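You operate a simulated robot arm through the tools that you are given. There is no shell and no other tool.

You run a simulated robot arm. Do the job below in one go: nothing can be reset, and whatever is moved stays where it is left.

## Task
Load the empty post: steel ring, brass ring, steel ring, brass ring.

The check looks at the end state, three seconds after you hand in, the way a careful person would. Anything else that was tipped, shoved, dropped, spilled or broken makes it a failure.

## Robot
A 6-joint arm with a two-finger gripper, fixed in place. Base frame: the origin is on the floor under the middle of its stand, x ahead of it, y to its left, z up. Units: mm, rad, N and s.
It reaches about 1298 mm from its shoulder. Its first joint turns from -2.601 to 2.601 rad. Payload 1.57 kg.
The TCP is the grasp point between the finger pads, 21 mm short of the fingertips. In the tool frame z runs along the fingers and y along their closing line. The gripper opens to 70 mm; its body begins 50 mm behind the TCP.
Orientation is that of the tool frame in the base frame, as a unit quaternion [x, y, z, w]. With the fingers straight down and closing along the base's y, the tool's x points along the base's -x, its y along +y and its z along -z.

## Interface
- The arm moves only by the tool arm_command. Its arguments are lists of equal length, an entry for each row: "linear": the shift along the tool's x, y, z in units of 150 mm (1.0 is 150 mm), a list of three; "delta_rot": the turn, a rotation vector about the tool's x, y, z in units of 60 degrees (1.0 is 60 degrees), a list of three. In form: {"linear": [[dx, dy, dz], ...], "delta_rot": [[wx, wy, wz], ...]}. A call has 1 to 20 rows; each row is the pose to reach, as a shift and turn from the pose commanded when the call began, along the tool's axes at that moment. "claw" is the finger opening in mm, from 0 to 70, set as the call begins (left out, the last holds). A call with a number of a shift or a turn outside -1 to 1 is refused whole. Each row takes 0.2 s and may step no farther than 50 mm and 0.15 rad from the row before; otherwise, or with a gripper value out of range, the whole call is refused. Where a pose cannot be reached the arm comes as near as it can. A force on the tool above 40 N (or 10 N above the force at the start of the call, whichever is more), or a blocked arm, ends the call early, and 0.2 s more pass. Each finger travels about 64.8 mm/s and halts on what it meets, pressing with about 22 N; the grip force reading is that of the motor and also rises with nothing between the fingers. The clock runs only during rows and for 0.2 s after the last one: add rows that repeat a pose to give the fingers time. The reply holds the time, the measured pose of the TCP, the force on the tool along the base axes, the opening and the grip force, in the units named above and with some noise, with the torque about the TCP (base axes, N m) and any sound that the robot's microphone picked up.
- Cameras (640 x 400 px; columns grow to the right, rows downward): "scene" is fixed at [400.7, 497.8, 1573.6]; the picture's right is [-0.99, 0.14, 0.00], its down [0.05, 0.32, -0.95] and it looks along [-0.13, -0.94, -0.33] (base axes); focal length 329 px, centre (320, 200). "wrist" rides on the gripper at [79, 4, -81] in the tool frame; the picture's right is [-0.05, 1.00, 0.00], its down [-0.67, -0.04, -0.74] and it looks along [-0.74, -0.04, 0.67] (tool axes); focal length 256 px, centre (320, 200). There is no depth. A picture from a camera that has moved, and an enlarged one, comes with that camera's place and axes in the base frame and with its lens.
- snapshot(camera): a new picture of that camera. The clock stands still meanwhile.
- raise_lower(by): slides the trunk up (or, below 0, down) by that many mm; the arm rides with it, the base frame stays. It gives what a move gives, with no picture.
- zoom(camera, box): a new picture of the part [left, top, right, bottom] of that camera's present view, enlarged. The clock stands still meanwhile.
- close_job(): hands the job in; it is judged then, once.

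Nothing tells you positions but the pictures and the camera data. Unless the task says otherwise, let go and move clear before handing in.

The tools are called after "Call:" by a JSON object that holds its "fn" and its "kwargs". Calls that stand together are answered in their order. arm_command: Moves the arm, as the interface text tells. Its arguments: {"type":"object","properties":{"linear":{"type":"array","items":{"type":"array","items":{"type":"number"}}},"delta_rot":{"type":"array","items":{"type":"array","items":{"type":"number"}}},"claw":{"type":"number"}},"required":["linear","delta_rot"]} The other tools are called the same way: raise_lower (by) moves the trunk up or down; snapshot (camera) takes a picture; zoom (camera, box) takes an enlarged picture of a part of a camera's view; close_job () hands the job in.

At the start:

```text
clock: 0.0
ee_pos: [292.9, -670.4, 1195.1]
tool_rot: [0.0, 1.0, 0.0, 0.001]
force: [0.4, -0.2, -0.1]
ft_torque: [-0.02, 0.05, -0.01]
opening: 70.1
grasp_force: 0.0
trunk travel left (down, up): [-877.0, 93.0]
```

scene: 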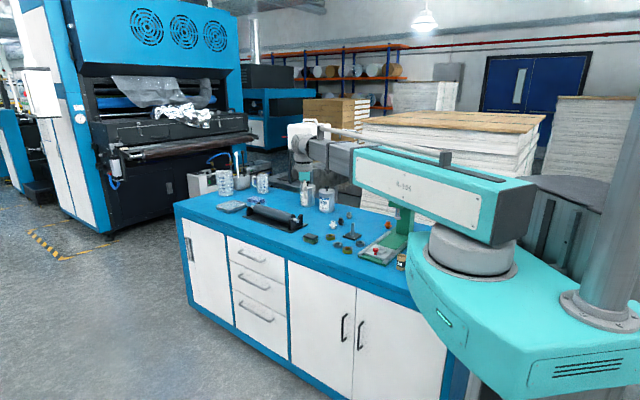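
wrist: 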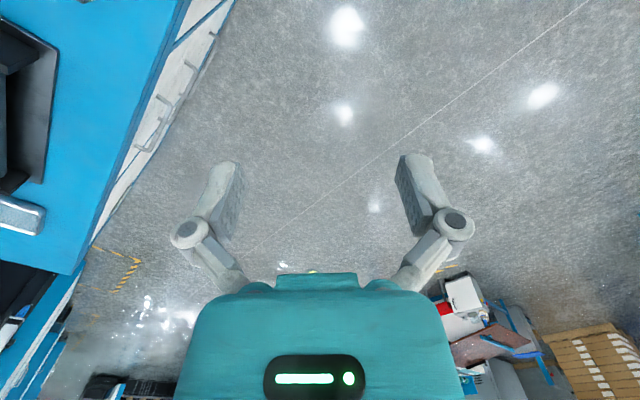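

I see a workbench with several small items around the middle. I'll zoom in on the bench to locate the posts and rings before moving.

Call:
{"fn": "zoom", "kwargs": {"camera": "scene", "box": [290, 180, 430, 268]}}

Call:
{"fn": "zoom", "kwargs": {"camera": "scene", "box": [180, 140, 440, 300]}}

```text
4.55 times, centred on (360, 224) of scene
camera zoom: at [400.7, 497.8, 1573.6], right [-0.99, 0.14, 0.0], down [0.05, 0.32, -0.95], along [-0.13, -0.94, -0.33], focal length 1495 px, centre (138, 91)
```

zoom: 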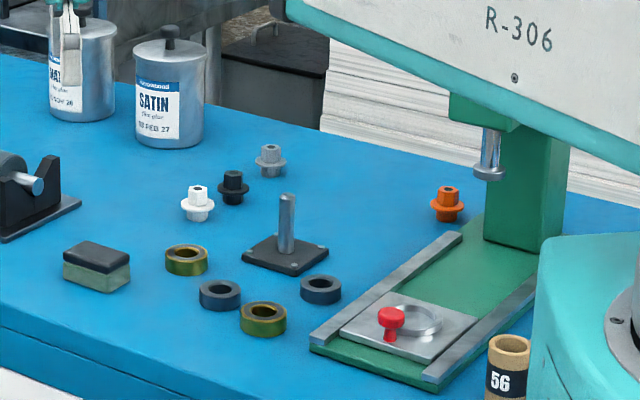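

```text
2.46 times, centred on (310, 220) of scene
camera zoom: at [400.7, 497.8, 1573.6], right [-0.99, 0.14, 0.0], down [0.05, 0.32, -0.95], along [-0.13, -0.94, -0.33], focal length 810 px, centre (345, 151)
```

zoom: 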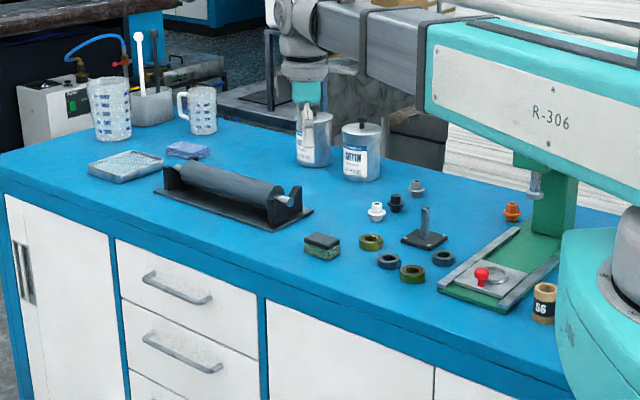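

The bench seems to be rotated in the base frame, with its top near z≈850. The empty post is around (35, -970), with two dark (steel) and two brass-coloured rings in front of it. I'll swing the arm and turn the wrist camera towards them to measure properly.

Call:
{"fn": "arm_command", "kwargs": {"linear": [[0.143, 0.023, 0], [0.287, 0.047, 0], [0.43, 0.07, 0], [0.573, 0.093, 0], [0.717, 0.117, 0], [0.86, 0.14, 0]], "delta_rot": [[0, 0, 0.125], [0, 0, 0.25], [0, 0, 0.375], [0, 0, 0.5], [0, 0, 0.625], [0, 0, 0.75]]}}

Call:
{"fn": "snapshot", "kwargs": {"camera": "wrist"}}

Call:
{"fn": "snapshot", "kwargs": {"camera": "scene"}}

```text
clock: 1.4
ee_pos: [163.8, -648.9, 1196.2]
tool_rot: [0.384, 0.923, 0.0, 0.0]
force: [0.0, -0.4, 0.0]
ft_torque: [0.01, -0.01, 0.01]
opening: 70.3
grasp_force: 0.0
trunk travel left (down, up): [-877.0, 93.0]
```

```text
taken
camera wrist: at [110.9, -590.3, 1276.5], right [0.74, 0.67, 0.0], down [0.44, -0.5, 0.74], along [0.5, -0.56, -0.67], focal length 256 px, centre (320, 200)
```

wrist: 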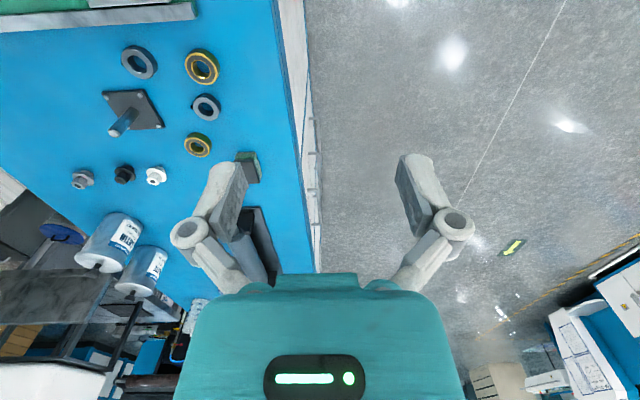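

```text
taken
```

scene: 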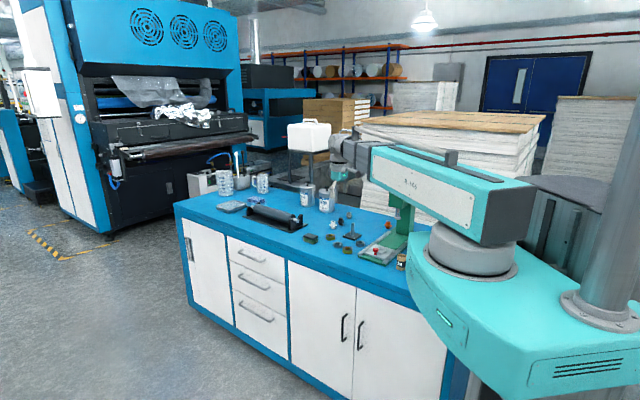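

The wrist camera now shows four rings, the post on its plate, three plastic fittings and the press. I'll zoom in for detail.

Call:
{"fn": "zoom", "kwargs": {"camera": "wrist", "box": [60, 30, 260, 200]}}

Call:
{"fn": "zoom", "kwargs": {"camera": "scene", "box": [300, 205, 420, 280]}}

Call:
{"fn": "zoom", "kwargs": {"camera": "scene", "box": [200, 150, 340, 240]}}

```text
2.35 times, centred on (160, 115) of wrist
camera zoom: at [110.9, -590.3, 1276.5], right [0.74, 0.67, 0.0], down [0.44, -0.5, 0.74], along [0.5, -0.56, -0.67], focal length 602 px, centre (696, 400)
```

zoom: 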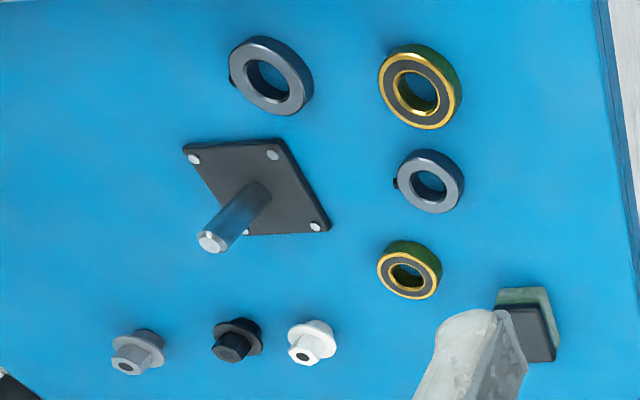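

```text
5.33 times, centred on (360, 242) of scene
camera zoom: at [400.7, 497.8, 1573.6], right [-0.99, 0.14, 0.0], down [0.05, 0.32, -0.95], along [-0.13, -0.94, -0.33], focal length 1754 px, centre (107, -27)
```

zoom: 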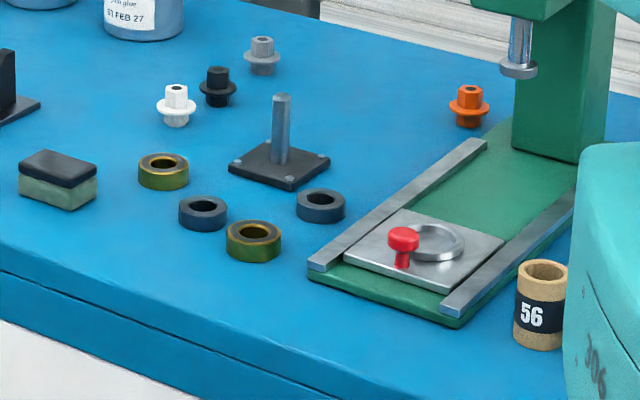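

```text
4.44 times, centred on (270, 195) of scene
camera zoom: at [400.7, 497.8, 1573.6], right [-0.99, 0.14, 0.0], down [0.05, 0.32, -0.95], along [-0.13, -0.94, -0.33], focal length 1462 px, centre (542, 222)
```

zoom: 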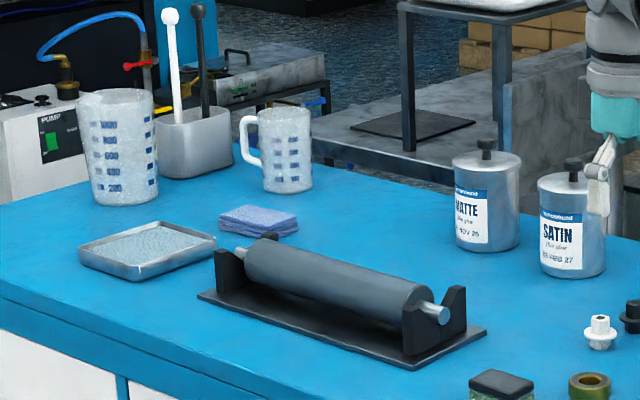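

The rings look like two steel collars, each with a small set-screw bump, and two brass ones. I'll turn the wrist a further 45° and shift so the camera looks straight at them from the robot's side. That gives a second view to triangulate with.

Call:
{"fn": "arm_command", "kwargs": {"linear": [[0.081, -0.083, 0], [0.161, -0.165, 0], [0.242, -0.248, 0], [0.323, -0.331, 0], [0.403, -0.413, 0], [0.484, -0.496, 0]], "delta_rot": [[0, 0, 0.125], [0, 0, 0.25], [0, 0, 0.375], [0, 0, 0.5], [0, 0, 0.625], [0, 0, 0.75]]}}

Call:
{"fn": "snapshot", "kwargs": {"camera": "wrist"}}

Call:
{"fn": "snapshot", "kwargs": {"camera": "scene"}}

```text
clock: 2.8
ee_pos: [59.2, -650.8, 1195.5]
tool_rot: [0.708, 0.707, 0.0, 0.0]
force: [0.2, 0.4, -0.2]
ft_torque: [0.01, -0.02, 0.01]
opening: 69.8
grasp_force: 0.1
trunk travel left (down, up): [-877.0, 93.0]
```

```text
taken
camera wrist: at [64.2, -571.7, 1276.5], right [1.0, -0.06, 0.0], down [-0.04, -0.67, 0.74], along [-0.04, -0.74, -0.67], focal length 256 px, centre (320, 200)
```

wrist: 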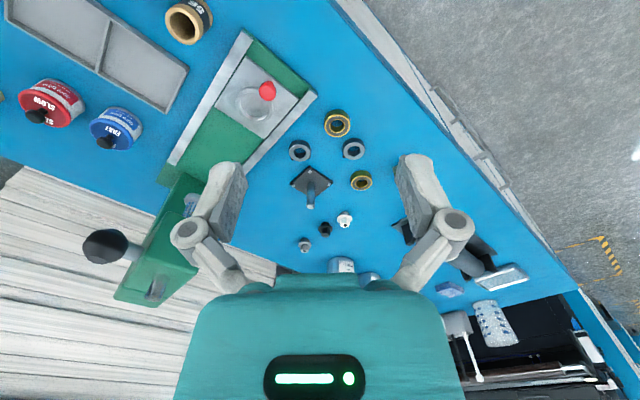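

```text
taken
```

scene: 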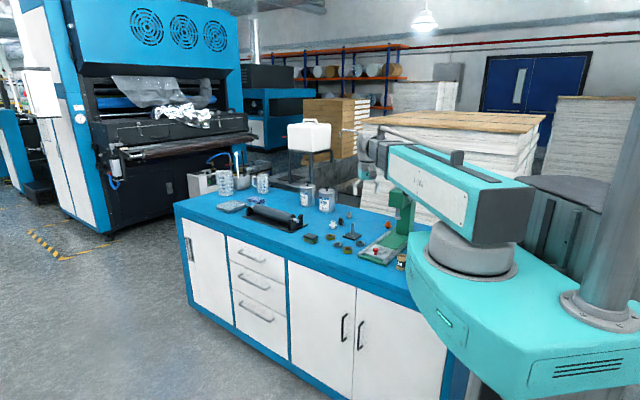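

Call:
{"fn": "zoom", "kwargs": {"camera": "wrist", "box": [240, 80, 420, 270]}}

Call:
{"fn": "zoom", "kwargs": {"camera": "wrist", "box": [275, 95, 385, 165]}}

Call:
{"fn": "zoom", "kwargs": {"camera": "wrist", "box": [265, 155, 385, 230]}}

```text
2.11 times, centred on (330, 175) of wrist
camera zoom: at [64.2, -571.7, 1276.5], right [1.0, -0.06, 0.0], down [-0.04, -0.67, 0.74], along [-0.04, -0.74, -0.67], focal length 539 px, centre (299, 253)
```

zoom: 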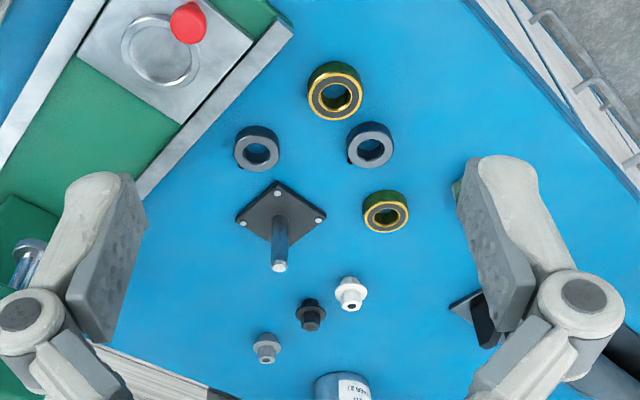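

```text
5.71 times, centred on (330, 130) of wrist
camera zoom: at [64.2, -571.7, 1276.5], right [1.0, -0.06, 0.0], down [-0.04, -0.67, 0.74], along [-0.04, -0.74, -0.67], focal length 1463 px, centre (263, 600)
```

zoom: 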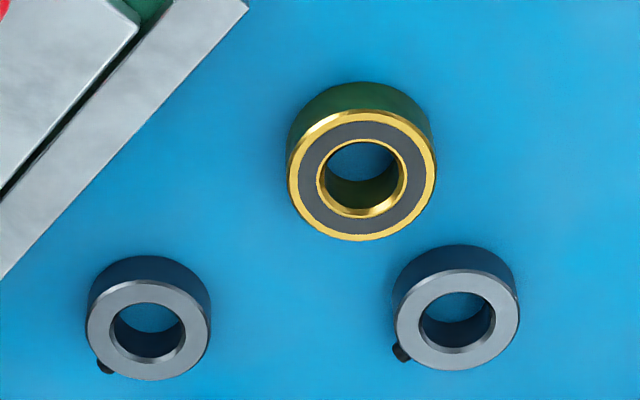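

```text
5.33 times, centred on (325, 192) of wrist
camera zoom: at [64.2, -571.7, 1276.5], right [1.0, -0.06, 0.0], down [-0.04, -0.67, 0.74], along [-0.04, -0.74, -0.67], focal length 1365 px, centre (293, 240)
```

zoom: 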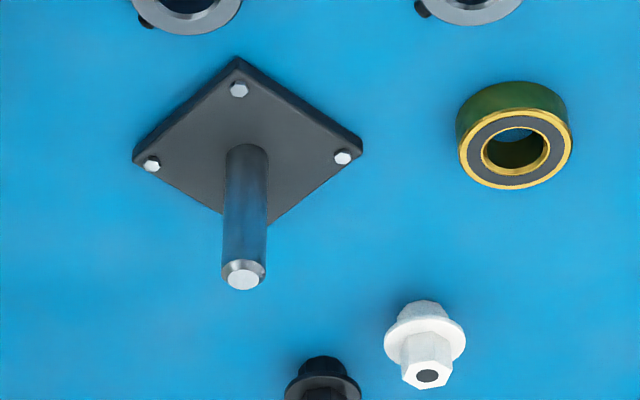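

I take the bench top to be near z≈850 and the post at about (22, -985), with its tip near 922 and its plate top near 857. The rings are steel A at (10, -888), steel C at (115, -887), brass B at (82, -825) and brass D at (136, -979). Next I'll approach above steel ring C and refine these with closer pictures.

Call:
{"fn": "arm_command", "kwargs": {"linear": [[-0.13, 0.06, 0.09], [-0.26, 0.12, 0.18], [-0.39, 0.18, 0.27], [-0.52, 0.24, 0.36], [-0.65, 0.3, 0.45], [-0.78, 0.37, 0.54]], "delta_rot": [[0, 0, 0], [0, 0, 0], [0, 0, 0], [0, 0, 0], [0, 0, 0], [0, 0, 0]]}}

Call:
{"fn": "snapshot", "kwargs": {"camera": "wrist"}}

Call:
{"fn": "snapshot", "kwargs": {"camera": "scene"}}

```text
clock: 4.2
ee_pos: [113.3, -764.9, 1195.8]
tool_rot: [0.707, 0.707, 0.0, 0.0]
force: [-0.8, 0.2, 0.5]
ft_torque: [0.0, -0.02, 0.01]
opening: 69.8
grasp_force: 0.1
out of reach, approached as far as the arm can: row 1, 2, 3, 4, 5, 6
trunk travel left (down, up): [-877.0, 93.0]
```

```text
taken
camera wrist: at [119.3, -685.9, 1276.4], right [1.0, -0.05, 0.0], down [-0.04, -0.67, 0.74], along [-0.04, -0.74, -0.67], focal length 256 px, centre (320, 200)
```

wrist: 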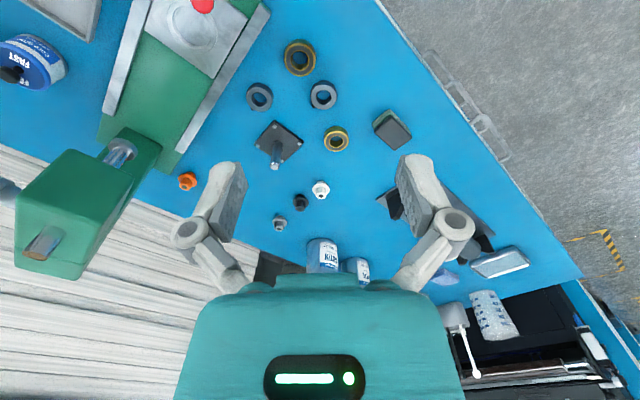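

```text
taken
```

scene: 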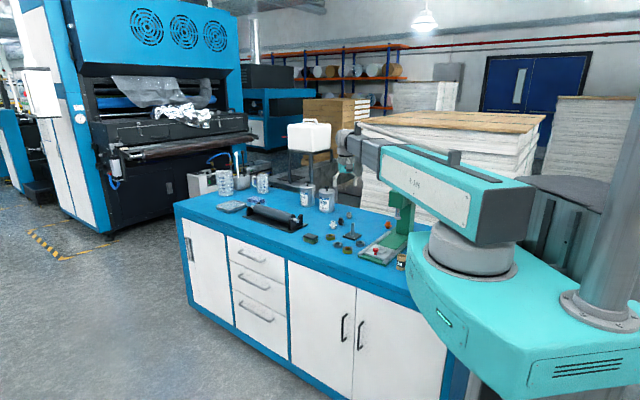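

The arm followed in x and y but did not descend, so height seems to come from the trunk slide. Before lowering, I'll look closely at the arm links and the tall press to make sure nothing collides.

Call:
{"fn": "zoom", "kwargs": {"camera": "scene", "box": [310, 110, 550, 290]}}

Call:
{"fn": "zoom", "kwargs": {"camera": "wrist", "box": [0, 0, 320, 290]}}

Call:
{"fn": "zoom", "kwargs": {"camera": "wrist", "box": [230, 20, 430, 210]}}

Call:
{"fn": "arm_command", "kwargs": {"linear": [[0, 0, 0]], "delta_rot": [[0, 0, 0]]}}

```text
2.22 times, centred on (430, 200) of scene
camera zoom: at [400.7, 497.8, 1573.6], right [-0.99, 0.14, 0.0], down [0.05, 0.32, -0.95], along [-0.13, -0.94, -0.33], focal length 731 px, centre (76, 200)
```

zoom: 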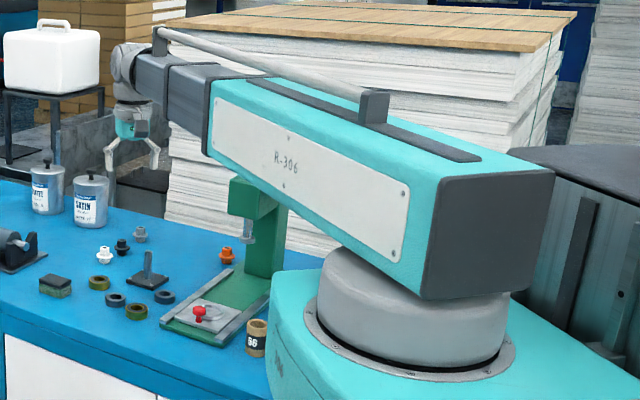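

```text
1.38 times, centred on (160, 145) of wrist
camera zoom: at [119.3, -685.9, 1276.4], right [1.0, -0.05, 0.0], down [-0.04, -0.67, 0.74], along [-0.04, -0.74, -0.67], focal length 353 px, centre (541, 276)
```

zoom: 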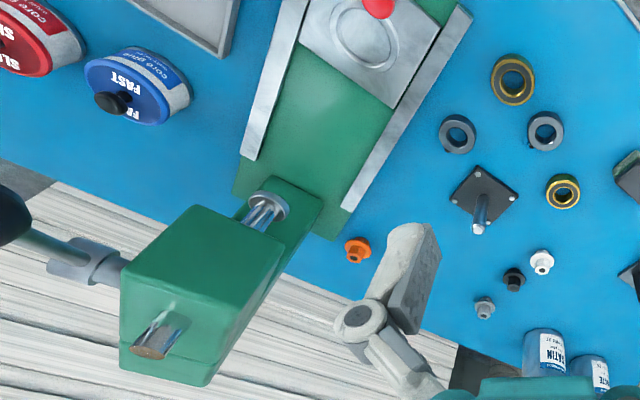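

```text
2.11 times, centred on (330, 115) of wrist
camera zoom: at [119.3, -685.9, 1276.4], right [1.0, -0.05, 0.0], down [-0.04, -0.67, 0.74], along [-0.04, -0.74, -0.67], focal length 539 px, centre (299, 379)
```

zoom: 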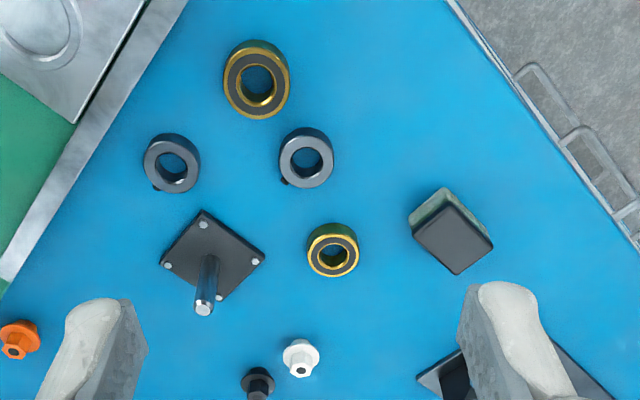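

```text
clock: 4.6
ee_pos: [114.4, -765.2, 1197.0]
tool_rot: [0.707, 0.707, 0.0, -0.001]
force: [1.1, -0.6, -0.7]
ft_torque: [0.02, 0.03, -0.01]
opening: 70.1
grasp_force: 0.0
trunk travel left (down, up): [-877.0, 93.0]
```

The arm turns and telescopes at a fixed height, so the trunk sets z. The press head sits around (-190, -900) and is clear of the planned paths, as is the bench edge from the trunk slab. I'll lower in steps, checking forces.

Call:
{"fn": "raise_lower", "kwargs": {"by": -120}}

Call:
{"fn": "snapshot", "kwargs": {"camera": "scene"}}

Call:
{"fn": "snapshot", "kwargs": {"camera": "wrist"}}

```text
clock: 6.1
ee_pos: [114.1, -764.1, 1075.5]
tool_rot: [0.708, 0.707, 0.0, 0.0]
force: [-0.4, 0.1, 0.2]
ft_torque: [-0.02, -0.03, 0.01]
opening: 70.0
grasp_force: 0.1
trunk travel left (down, up): [-757.0, 213.0]
```

```text
taken
```

scene: 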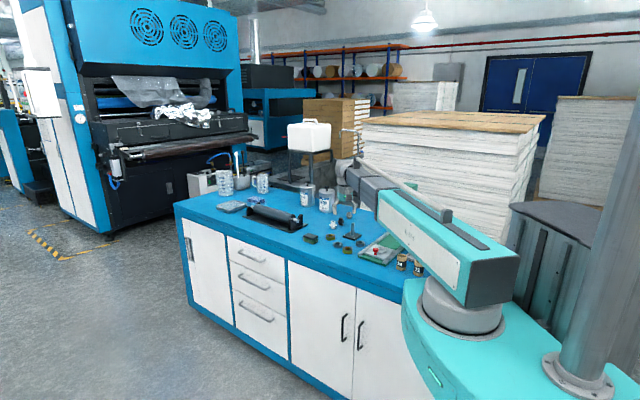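

```text
taken
camera wrist: at [119.2, -685.4, 1156.5], right [1.0, -0.05, 0.0], down [-0.04, -0.67, 0.74], along [-0.04, -0.74, -0.67], focal length 256 px, centre (320, 200)
```

wrist: 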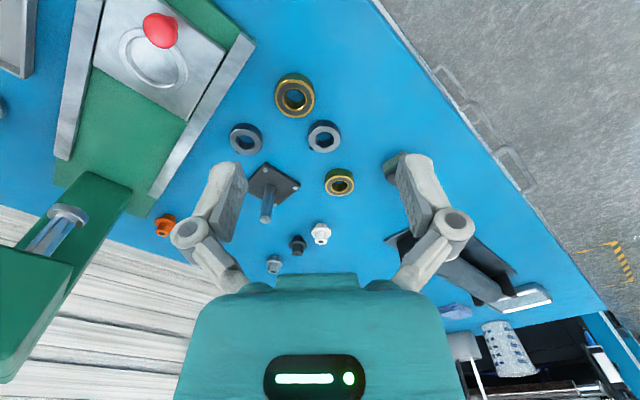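

Call:
{"fn": "zoom", "kwargs": {"camera": "wrist", "box": [220, 60, 380, 160]}}

Call:
{"fn": "zoom", "kwargs": {"camera": "wrist", "box": [230, 140, 390, 240]}}

```text
4.00 times, centred on (300, 110) of wrist
camera zoom: at [119.2, -685.4, 1156.5], right [1.0, -0.05, 0.0], down [-0.04, -0.67, 0.74], along [-0.04, -0.74, -0.67], focal length 1024 px, centre (400, 560)
```

zoom: 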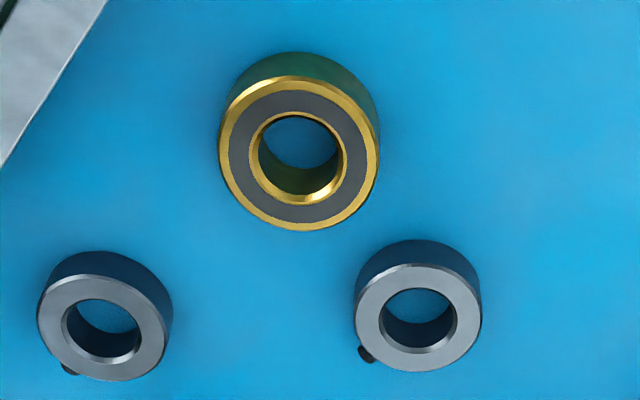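

```text
4.00 times, centred on (310, 190) of wrist
camera zoom: at [119.2, -685.4, 1156.5], right [1.0, -0.05, 0.0], down [-0.04, -0.67, 0.74], along [-0.04, -0.74, -0.67], focal length 1024 px, centre (360, 240)
```

zoom: 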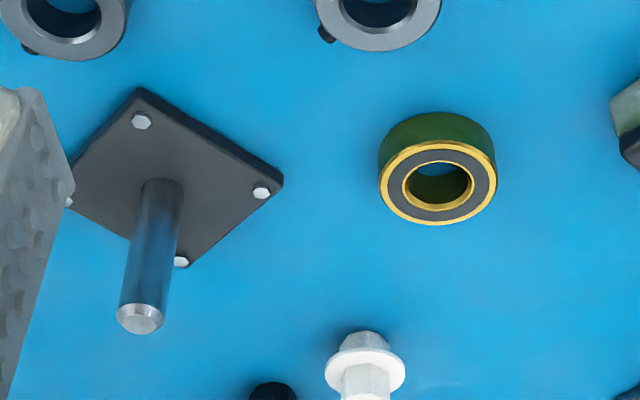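

Ring C's top centre triangulates to about (115, -885, 867). I'll move above it and lower further for a close look.

Call:
{"fn": "arm_command", "kwargs": {"linear": [[-0.2, 0, 0], [-0.4, 0, 0], [-0.6, 0, 0], [-0.8, 0, 0]], "delta_rot": [[0, 0, 0], [0, 0, 0], [0, 0, 0], [0, 0, 0]]}}

Call:
{"fn": "raise_lower", "kwargs": {"by": -110}}

Call:
{"fn": "snapshot", "kwargs": {"camera": "wrist"}}

Call:
{"fn": "snapshot", "kwargs": {"camera": "scene"}}

```text
clock: 7.1
ee_pos: [115.5, -884.7, 1076.2]
tool_rot: [0.708, 0.707, 0.0, 0.0]
force: [0.8, -0.2, 0.7]
ft_torque: [0.01, 0.02, -0.01]
opening: 70.0
grasp_force: 0.1
trunk travel left (down, up): [-757.0, 213.0]
```

```text
clock: 8.5
ee_pos: [116.2, -883.7, 964.9]
tool_rot: [0.707, 0.707, 0.0, 0.0]
force: [-0.3, 0.0, -0.2]
ft_torque: [0.0, -0.01, -0.01]
opening: 70.2
grasp_force: 0.1
trunk travel left (down, up): [-647.0, 323.0]
```

```text
taken
camera wrist: at [120.3, -805.2, 1046.5], right [1.0, -0.05, 0.0], down [-0.04, -0.67, 0.74], along [-0.04, -0.74, -0.67], focal length 256 px, centre (320, 200)
```

wrist: 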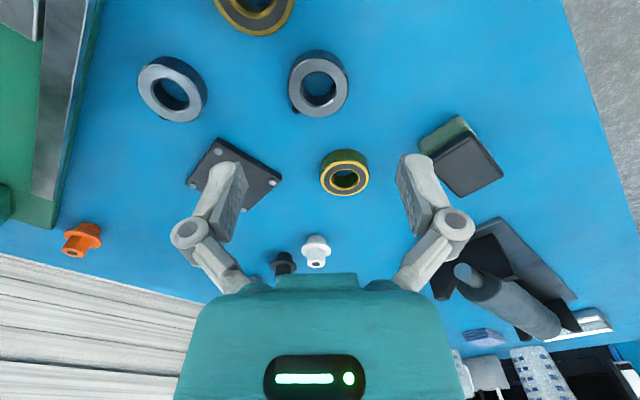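

```text
taken
```

scene: 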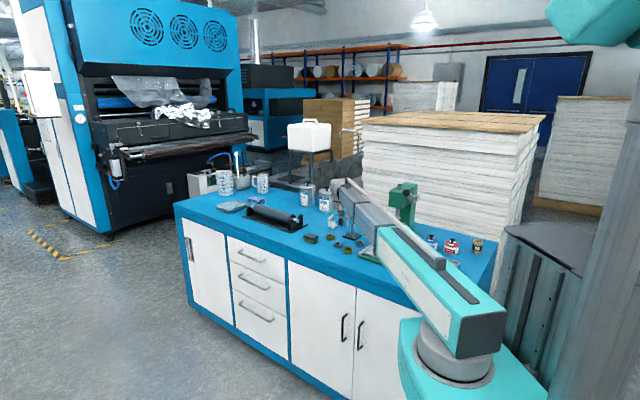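

Call:
{"fn": "zoom", "kwargs": {"camera": "wrist", "box": [270, 40, 370, 130]}}

Call:
{"fn": "zoom", "kwargs": {"camera": "wrist", "box": [120, 40, 280, 140]}}

Call:
{"fn": "zoom", "kwargs": {"camera": "wrist", "box": [290, 130, 400, 210]}}

```text
4.44 times, centred on (320, 85) of wrist
camera zoom: at [120.3, -805.2, 1046.5], right [1.0, -0.05, 0.0], down [-0.04, -0.67, 0.74], along [-0.04, -0.74, -0.67], focal length 1138 px, centre (320, 711)
```

zoom: 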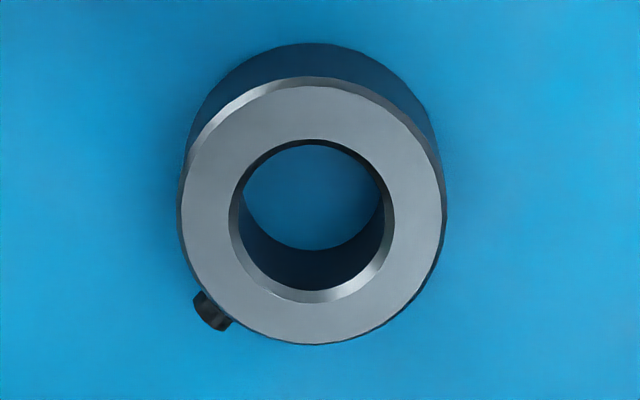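

```text
4.00 times, centred on (200, 90) of wrist
camera zoom: at [120.3, -805.2, 1046.5], right [1.0, -0.05, 0.0], down [-0.04, -0.67, 0.74], along [-0.04, -0.74, -0.67], focal length 1024 px, centre (800, 640)
```

zoom: 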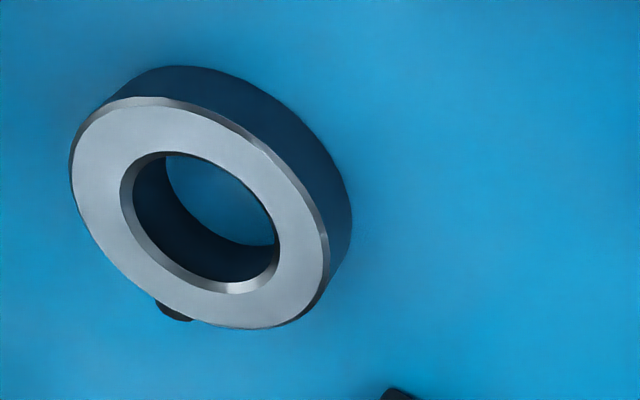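

```text
5.00 times, centred on (345, 170) of wrist
camera zoom: at [120.3, -805.2, 1046.5], right [1.0, -0.05, 0.0], down [-0.04, -0.67, 0.74], along [-0.04, -0.74, -0.67], focal length 1280 px, centre (195, 350)
```

zoom: 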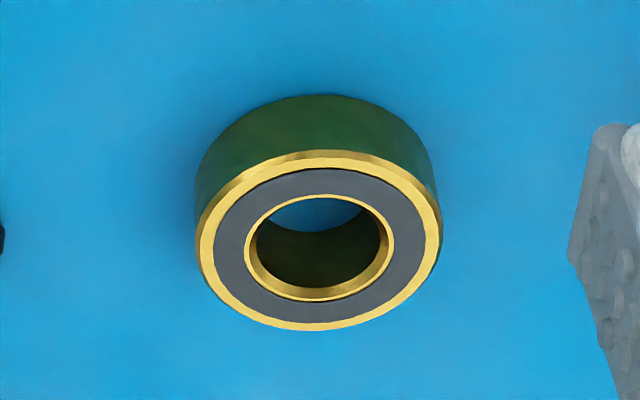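

Ring C's top is at about (114.7, -886.8, 864), with OD near 43 mm, and the bench is at about z=852. I'll centre on it and lower to just above the bench, checking on the way.

Call:
{"fn": "arm_command", "kwargs": {"linear": [[-0.017, -0.009, 0], [-0.017, -0.009, 0]], "delta_rot": [[0, 0, 0], [0, 0, 0]]}}

Call:
{"fn": "raise_lower", "kwargs": {"by": -65}}

Call:
{"fn": "snapshot", "kwargs": {"camera": "wrist"}}

Call:
{"fn": "zoom", "kwargs": {"camera": "scene", "box": [300, 190, 400, 260]}}

```text
clock: 9.1
ee_pos: [113.8, -886.8, 965.3]
tool_rot: [0.707, 0.707, 0.0, 0.0]
force: [0.3, -0.3, -0.4]
ft_torque: [-0.03, -0.01, -0.01]
opening: 70.6
grasp_force: 0.2
trunk travel left (down, up): [-647.0, 323.0]
```

```text
clock: 10.2
ee_pos: [114.8, -887.9, 901.8]
tool_rot: [0.707, 0.707, 0.0, 0.0]
force: [-0.5, 0.4, -0.7]
ft_torque: [-0.02, 0.01, -0.03]
opening: 70.1
grasp_force: 0.0
trunk travel left (down, up): [-582.0, 388.0]
```

```text
taken
camera wrist: at [118.9, -807.8, 981.5], right [1.0, -0.05, 0.0], down [-0.04, -0.67, 0.74], along [-0.04, -0.74, -0.67], focal length 256 px, centre (320, 200)
```

wrist: 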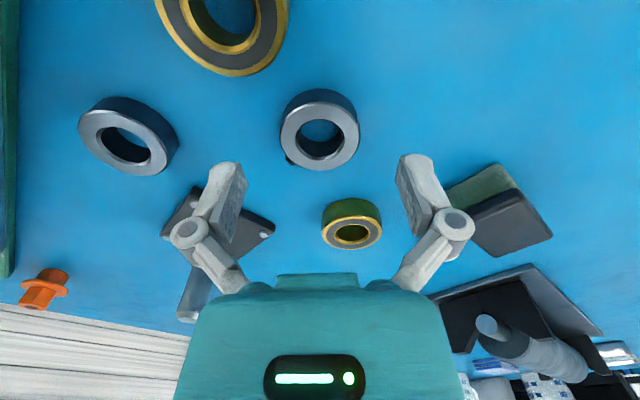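

```text
5.71 times, centred on (350, 225) of scene
camera zoom: at [400.7, 497.8, 1573.6], right [-0.99, 0.14, 0.0], down [0.05, 0.32, -0.95], along [-0.13, -0.94, -0.33], focal length 1880 px, centre (149, 57)
```

zoom: 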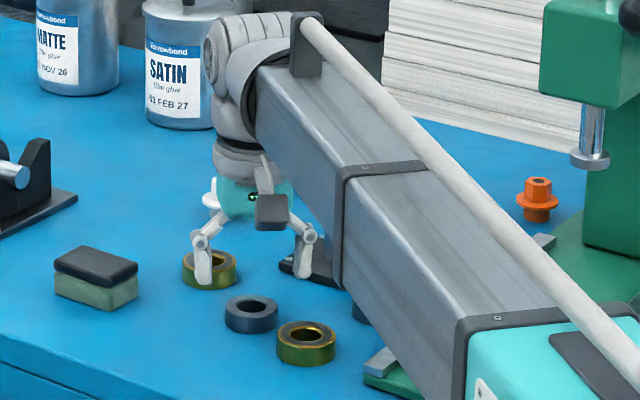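

Alignment looks right. I'll lower the last stretch in small steps.

Call:
{"fn": "raise_lower", "kwargs": {"by": -20}}

Call:
{"fn": "zoom", "kwargs": {"camera": "wrist", "box": [200, 90, 440, 250]}}

Call:
{"fn": "zoom", "kwargs": {"camera": "scene", "box": [320, 215, 380, 260]}}

```text
clock: 10.8
ee_pos: [114.1, -886.7, 880.3]
tool_rot: [0.708, 0.707, -0.001, 0.0]
force: [0.3, 0.8, 0.4]
ft_torque: [0.01, -0.01, 0.0]
opening: 69.8
grasp_force: 0.0
trunk travel left (down, up): [-562.0, 408.0]
```

```text
2.50 times, centred on (320, 170) of wrist
camera zoom: at [118.9, -807.8, 961.4], right [1.0, -0.05, 0.0], down [-0.04, -0.67, 0.74], along [-0.04, -0.74, -0.67], focal length 640 px, centre (320, 275)
```

zoom: 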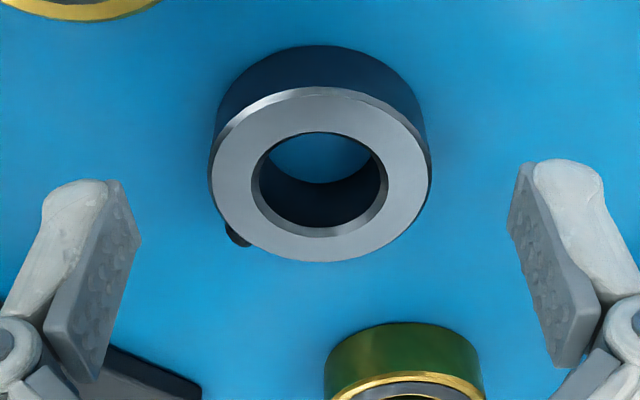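

```text
8.89 times, centred on (350, 238) of scene
camera zoom: at [400.7, 497.8, 1573.6], right [-0.99, 0.14, 0.0], down [0.05, 0.32, -0.95], along [-0.13, -0.94, -0.33], focal length 2924 px, centre (53, -133)
```

zoom: 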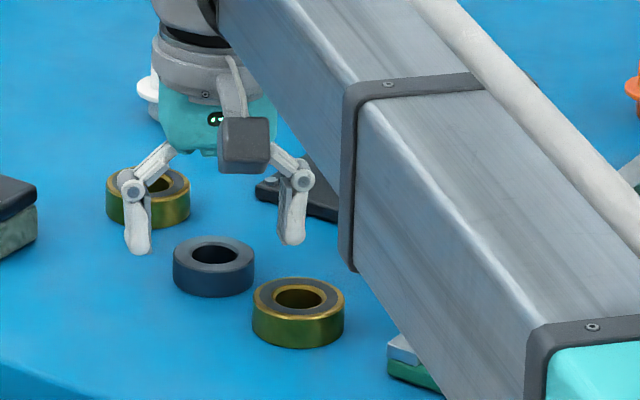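

The fingertips are at about z=859, level with the ring. I'll lower 5 mm more and close on the ring.

Call:
{"fn": "raise_lower", "kwargs": {"by": -5}}

Call:
{"fn": "arm_command", "kwargs": {"linear": [[0, 0, 0], [0, 0, 0], [0, 0, 0], [0, 0, 0]], "delta_rot": [[0, 0, 0], [0, 0, 0], [0, 0, 0], [0, 0, 0]], "claw": 36}}

Call:
{"fn": "zoom", "kwargs": {"camera": "wrist", "box": [200, 90, 440, 250]}}

```text
clock: 11.4
ee_pos: [113.4, -887.1, 876.3]
tool_rot: [0.707, 0.707, -0.001, 0.0]
force: [0.2, 0.2, 0.5]
ft_torque: [-0.01, 0.0, -0.02]
opening: 70.3
grasp_force: 0.1
trunk travel left (down, up): [-557.0, 413.0]
```

```text
clock: 12.4
ee_pos: [113.1, -887.5, 876.4]
tool_rot: [0.707, 0.707, 0.0, 0.0]
force: [-0.2, -0.6, 3.2]
ft_torque: [0.01, 0.03, 0.01]
opening: 43.5
grasp_force: 22.4
trunk travel left (down, up): [-557.0, 413.0]
```

```text
2.50 times, centred on (320, 170) of wrist
camera zoom: at [118.8, -807.8, 956.6], right [1.0, -0.05, 0.0], down [-0.04, -0.67, 0.75], along [-0.04, -0.74, -0.67], focal length 640 px, centre (320, 275)
```

zoom: 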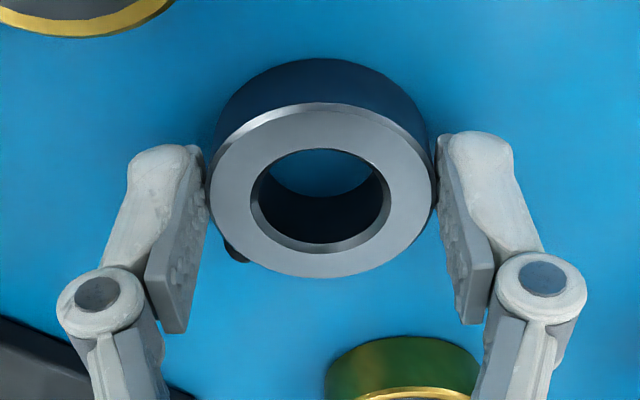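

The ring is gripped at an opening of 43.5 mm and 22 N, and it is well centred. I'll lift it clear.

Call:
{"fn": "raise_lower", "kwargs": {"by": 110}}

Call:
{"fn": "snapshot", "kwargs": {"camera": "wrist"}}

```text
clock: 13.8
ee_pos: [112.9, -886.8, 984.5]
tool_rot: [0.707, 0.707, 0.0, -0.001]
force: [0.1, 0.4, -1.5]
ft_torque: [-0.01, 0.01, -0.02]
opening: 43.6
grasp_force: 22.1
trunk travel left (down, up): [-667.0, 303.0]
```

```text
taken
camera wrist: at [118.9, -808.0, 1066.3], right [1.0, -0.05, 0.0], down [-0.04, -0.67, 0.74], along [-0.04, -0.74, -0.67], focal length 256 px, centre (320, 200)
```

wrist: 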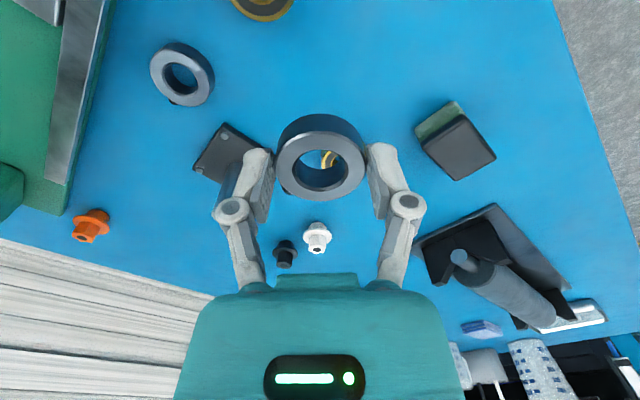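

Lifted securely. Now I'll turn 45° so the fingers will avoid the plate's corner bolts, and move partway towards the post.

Call:
{"fn": "arm_command", "kwargs": {"linear": [[-0.033, -0.033, 0], [-0.067, -0.067, 0], [-0.1, -0.1, 0], [-0.133, -0.133, 0], [-0.167, -0.167, 0], [-0.2, -0.2, 0]], "delta_rot": [[0, 0, 0.125], [0, 0, 0.25], [0, 0, 0.375], [0, 0, 0.5], [0, 0, 0.625], [0, 0, 0.75]]}}

Call:
{"fn": "snapshot", "kwargs": {"camera": "wrist"}}

Call:
{"fn": "zoom", "kwargs": {"camera": "scene", "box": [300, 180, 420, 260]}}

```text
clock: 15.2
ee_pos: [84.5, -917.8, 985.7]
tool_rot: [0.924, 0.381, 0.0, 0.0]
force: [0.9, 0.1, -1.3]
ft_torque: [-0.01, -0.02, 0.02]
opening: 43.7
grasp_force: 22.0
trunk travel left (down, up): [-667.0, 303.0]
```

```text
taken
camera wrist: at [143.9, -865.1, 1066.3], right [0.67, -0.75, 0.0], down [-0.5, -0.44, 0.74], along [-0.56, -0.5, -0.67], focal length 256 px, centre (320, 200)
```

wrist: 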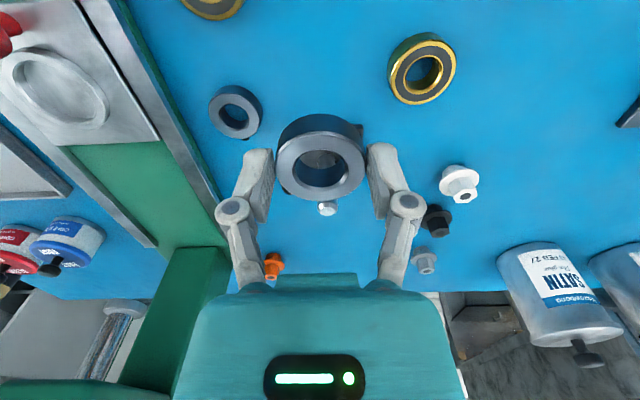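

```text
5.00 times, centred on (360, 220) of scene
camera zoom: at [400.7, 497.8, 1573.6], right [-0.99, 0.14, 0.0], down [0.05, 0.32, -0.95], along [-0.13, -0.94, -0.33], focal length 1645 px, centre (120, 100)
```

zoom: 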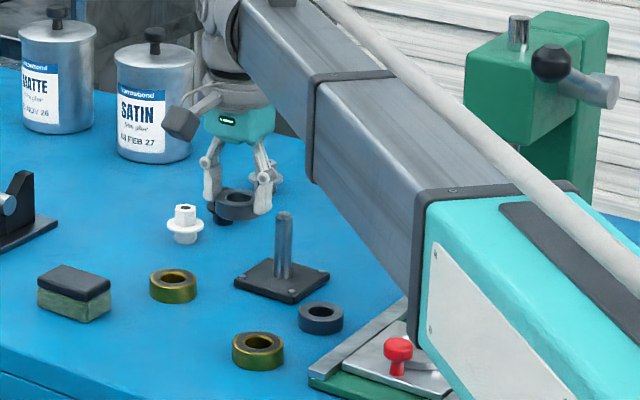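

Call:
{"fn": "zoom", "kwargs": {"camera": "wrist", "box": [260, 100, 390, 230]}}

```text
3.08 times, centred on (325, 165) of wrist
camera zoom: at [143.9, -865.1, 1066.3], right [0.67, -0.75, 0.0], down [-0.5, -0.44, 0.74], along [-0.56, -0.5, -0.67], focal length 788 px, centre (305, 308)
```

zoom: 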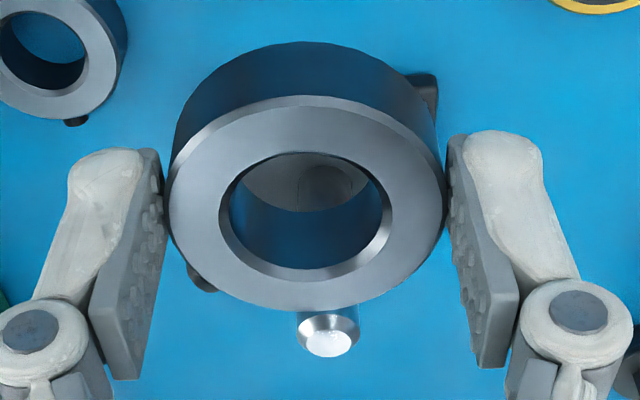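

The views agree on the post at about (22.4, -983), with its tip near z=924.5. The bore is about 22.7 mm and the post about 17–18 mm. I'll move the ring directly over the post.

Call:
{"fn": "arm_command", "kwargs": {"linear": [[-0.152, 0.003, 0], [-0.304, 0.005, 0], [-0.456, 0.008, 0], [-0.608, 0.01, 0], [-0.608, 0.01, 0]], "delta_rot": [[0, 0, 0], [0, 0, 0], [0, 0, 0], [0, 0, 0], [0, 0, 0]]}}

Call:
{"fn": "snapshot", "kwargs": {"camera": "wrist"}}

Call:
{"fn": "zoom", "kwargs": {"camera": "wrist", "box": [260, 100, 390, 230]}}

Call:
{"fn": "zoom", "kwargs": {"camera": "scene", "box": [320, 180, 400, 240]}}

```text
clock: 16.4
ee_pos: [19.4, -982.7, 985.4]
tool_rot: [0.924, 0.383, 0.0, 0.0]
force: [0.2, -0.2, -1.5]
ft_torque: [0.03, 0.0, -0.01]
opening: 43.4
grasp_force: 22.0
trunk travel left (down, up): [-667.0, 303.0]
```

```text
taken
camera wrist: at [79.4, -929.7, 1066.2], right [0.67, -0.74, 0.0], down [-0.5, -0.45, 0.74], along [-0.55, -0.5, -0.67], focal length 256 px, centre (320, 200)
```

wrist: 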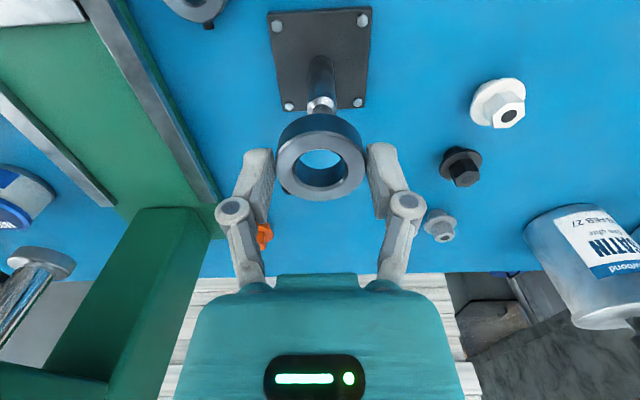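

```text
3.08 times, centred on (325, 165) of wrist
camera zoom: at [79.4, -929.7, 1066.2], right [0.67, -0.74, 0.0], down [-0.5, -0.45, 0.74], along [-0.55, -0.5, -0.67], focal length 788 px, centre (305, 308)
```

zoom: 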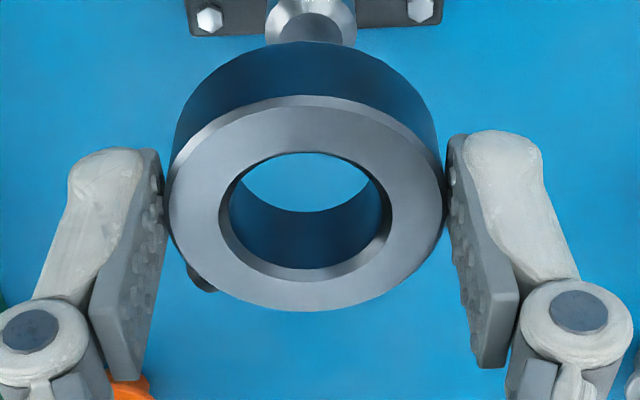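

```text
6.67 times, centred on (360, 210) of scene
camera zoom: at [400.7, 497.8, 1573.6], right [-0.99, 0.14, 0.0], down [0.05, 0.32, -0.95], along [-0.13, -0.94, -0.33], focal length 2193 px, centre (53, 133)
```

zoom: 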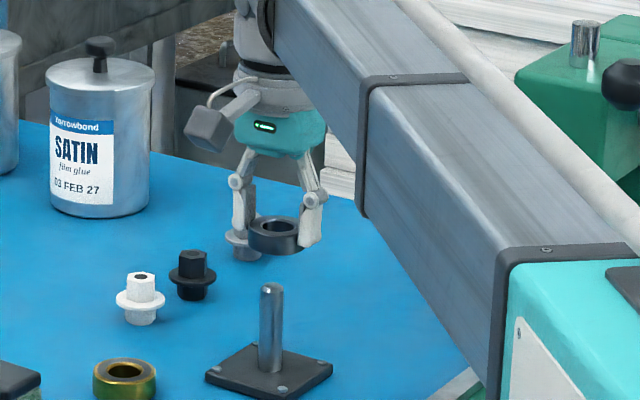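

The ring is centred to about 1 mm. I'll shift 1 mm along the finger line and come down to just above the post tip for a check.

Call:
{"fn": "arm_command", "kwargs": {"linear": [[0.002, 0.007, 0], [0.002, 0.007, 0]], "delta_rot": [[0, 0, 0], [0, 0, 0]]}}

Call:
{"fn": "raise_lower", "kwargs": {"by": -32}}

Call:
{"fn": "zoom", "kwargs": {"camera": "wrist", "box": [260, 100, 390, 230]}}

Call:
{"fn": "zoom", "kwargs": {"camera": "scene", "box": [330, 200, 380, 240]}}

```text
clock: 17.0
ee_pos: [21.3, -983.0, 986.1]
tool_rot: [0.924, 0.383, 0.0, 0.0]
force: [0.6, -0.5, -0.7]
ft_torque: [0.03, 0.01, -0.04]
opening: 43.7
grasp_force: 22.2
trunk travel left (down, up): [-667.0, 303.0]
```

```text
clock: 17.8
ee_pos: [21.5, -983.4, 953.7]
tool_rot: [0.924, 0.384, 0.0, 0.001]
force: [-0.2, 0.4, -1.8]
ft_torque: [0.0, 0.02, 0.0]
opening: 43.3
grasp_force: 21.6
trunk travel left (down, up): [-635.0, 335.0]
```

```text
3.08 times, centred on (325, 165) of wrist
camera zoom: at [80.8, -930.4, 1034.3], right [0.67, -0.74, 0.0], down [-0.5, -0.45, 0.74], along [-0.55, -0.5, -0.67], focal length 788 px, centre (305, 308)
```

zoom: 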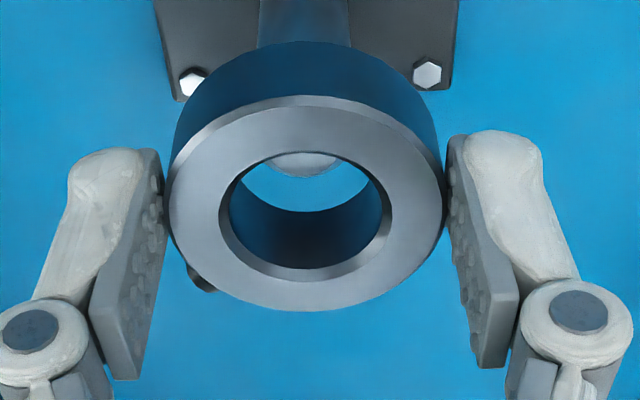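

```text
10.00 times, centred on (355, 220) of scene
camera zoom: at [400.7, 497.8, 1573.6], right [-0.99, 0.14, 0.0], down [0.05, 0.32, -0.95], along [-0.13, -0.94, -0.33], focal length 3289 px, centre (-30, 0)
```

zoom: 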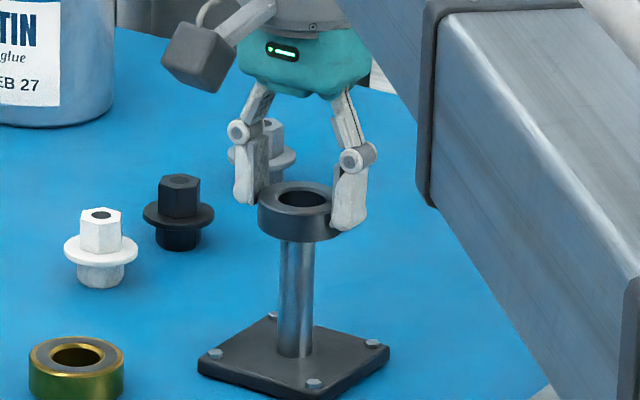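

Call:
{"fn": "zoom", "kwargs": {"camera": "scene", "box": [342, 214, 368, 240]}}

Call:
{"fn": "zoom", "kwargs": {"camera": "wrist", "box": [290, 110, 350, 160]}}

Call:
{"fn": "snapshot", "kwargs": {"camera": "wrist"}}

```text
15.38 times, centred on (355, 227) of scene
camera zoom: at [400.7, 497.8, 1573.6], right [-0.99, 0.14, 0.0], down [0.05, 0.32, -0.95], along [-0.13, -0.94, -0.33], focal length 5061 px, centre (-218, -215)
```

zoom: 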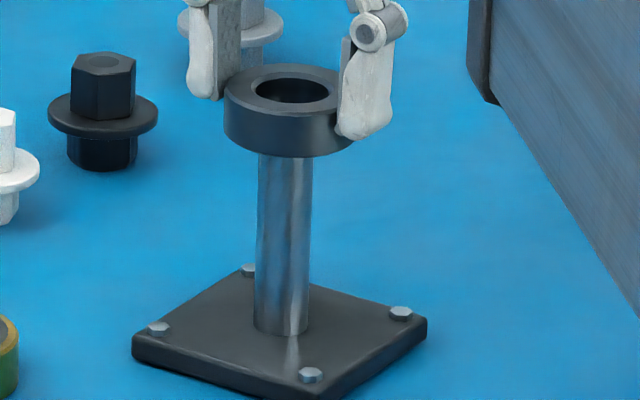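

```text
8.00 times, centred on (320, 135) of wrist
camera zoom: at [80.8, -930.4, 1034.3], right [0.67, -0.74, 0.0], down [-0.5, -0.45, 0.74], along [-0.55, -0.5, -0.67], focal length 2048 px, centre (320, 720)
```

zoom: 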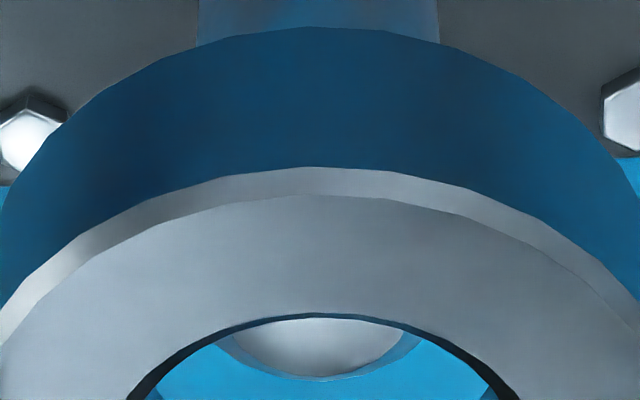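

```text
taken
camera wrist: at [80.8, -930.4, 1034.3], right [0.67, -0.74, 0.0], down [-0.5, -0.45, 0.74], along [-0.55, -0.5, -0.67], focal length 256 px, centre (320, 200)
```

wrist: 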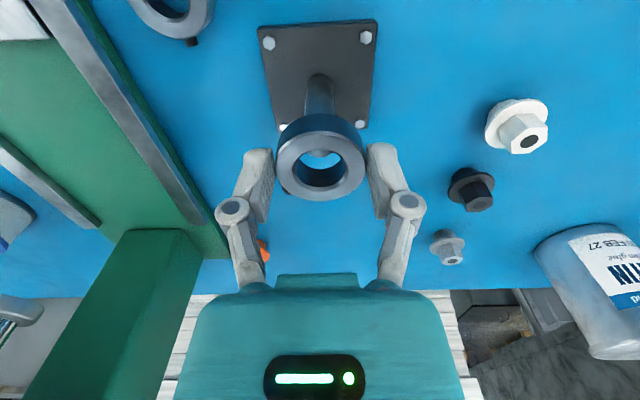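

The ring and post now line up to within about a millimetre in both views, so I'll lower the ring onto the post in steps while watching the force.

Call:
{"fn": "raise_lower", "kwargs": {"by": -20}}

Call:
{"fn": "zoom", "kwargs": {"camera": "wrist", "box": [260, 100, 390, 230]}}

Call:
{"fn": "zoom", "kwargs": {"camera": "scene", "box": [342, 214, 368, 240]}}

```text
clock: 18.4
ee_pos: [22.4, -982.3, 933.1]
tool_rot: [0.924, 0.383, 0.0, 0.001]
force: [0.9, 0.2, -1.2]
ft_torque: [0.03, -0.01, -0.01]
opening: 43.5
grasp_force: 21.8
trunk travel left (down, up): [-615.0, 355.0]
```

```text
3.08 times, centred on (325, 165) of wrist
camera zoom: at [80.8, -930.3, 1014.3], right [0.67, -0.74, 0.0], down [-0.5, -0.45, 0.74], along [-0.55, -0.5, -0.67], focal length 788 px, centre (305, 308)
```

zoom: 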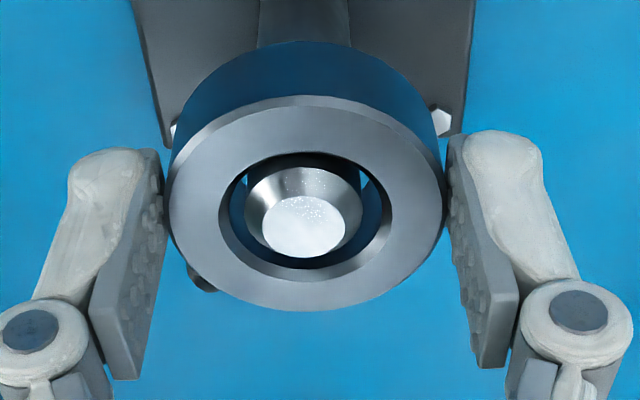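

```text
15.38 times, centred on (355, 227) of scene
camera zoom: at [400.7, 497.8, 1573.6], right [-0.99, 0.14, 0.0], down [0.05, 0.32, -0.95], along [-0.13, -0.94, -0.33], focal length 5061 px, centre (-218, -215)
```

zoom: 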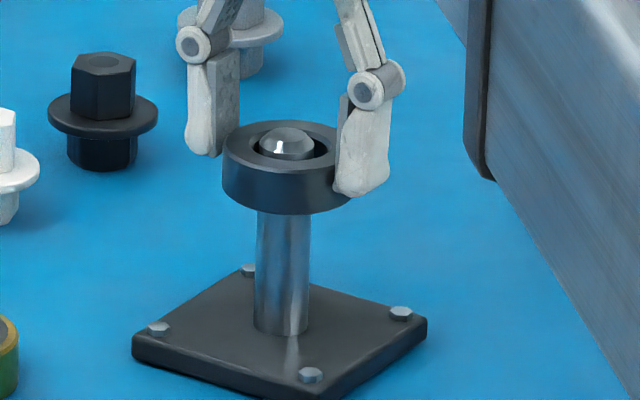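

The ring is threaded on the post with no contact force. I'll continue lowering.

Call:
{"fn": "raise_lower", "kwargs": {"by": -40}}

Call:
{"fn": "zoom", "kwargs": {"camera": "scene", "box": [342, 214, 368, 240]}}

Call:
{"fn": "zoom", "kwargs": {"camera": "wrist", "box": [240, 90, 410, 240]}}

```text
clock: 19.3
ee_pos: [20.6, -982.4, 893.5]
tool_rot: [0.924, 0.383, 0.0, 0.0]
force: [-0.1, -0.2, -1.0]
ft_torque: [0.01, -0.02, 0.03]
opening: 43.5
grasp_force: 22.0
trunk travel left (down, up): [-575.0, 395.0]
```

```text
15.38 times, centred on (355, 227) of scene
camera zoom: at [400.7, 497.8, 1573.6], right [-0.99, 0.14, 0.0], down [0.05, 0.32, -0.95], along [-0.13, -0.94, -0.33], focal length 5061 px, centre (-218, -215)
```

zoom: 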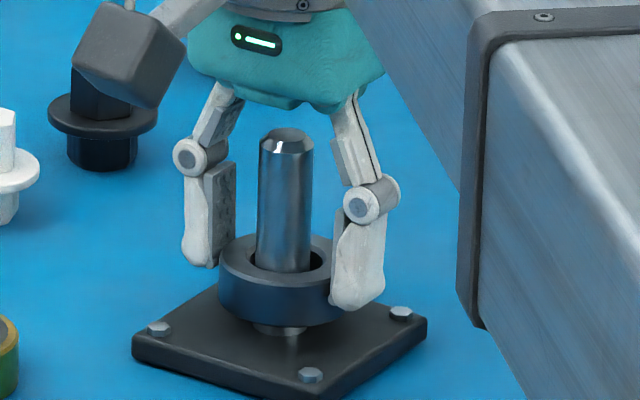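

```text
2.67 times, centred on (325, 165) of wrist
camera zoom: at [80.8, -930.3, 974.3], right [0.67, -0.74, 0.0], down [-0.5, -0.45, 0.74], along [-0.55, -0.5, -0.67], focal length 683 px, centre (307, 293)
```

zoom: 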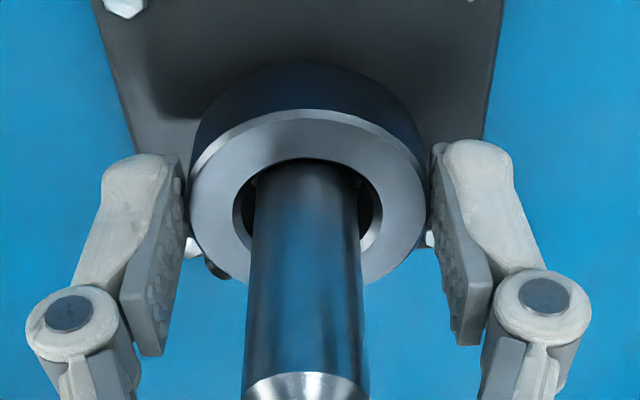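

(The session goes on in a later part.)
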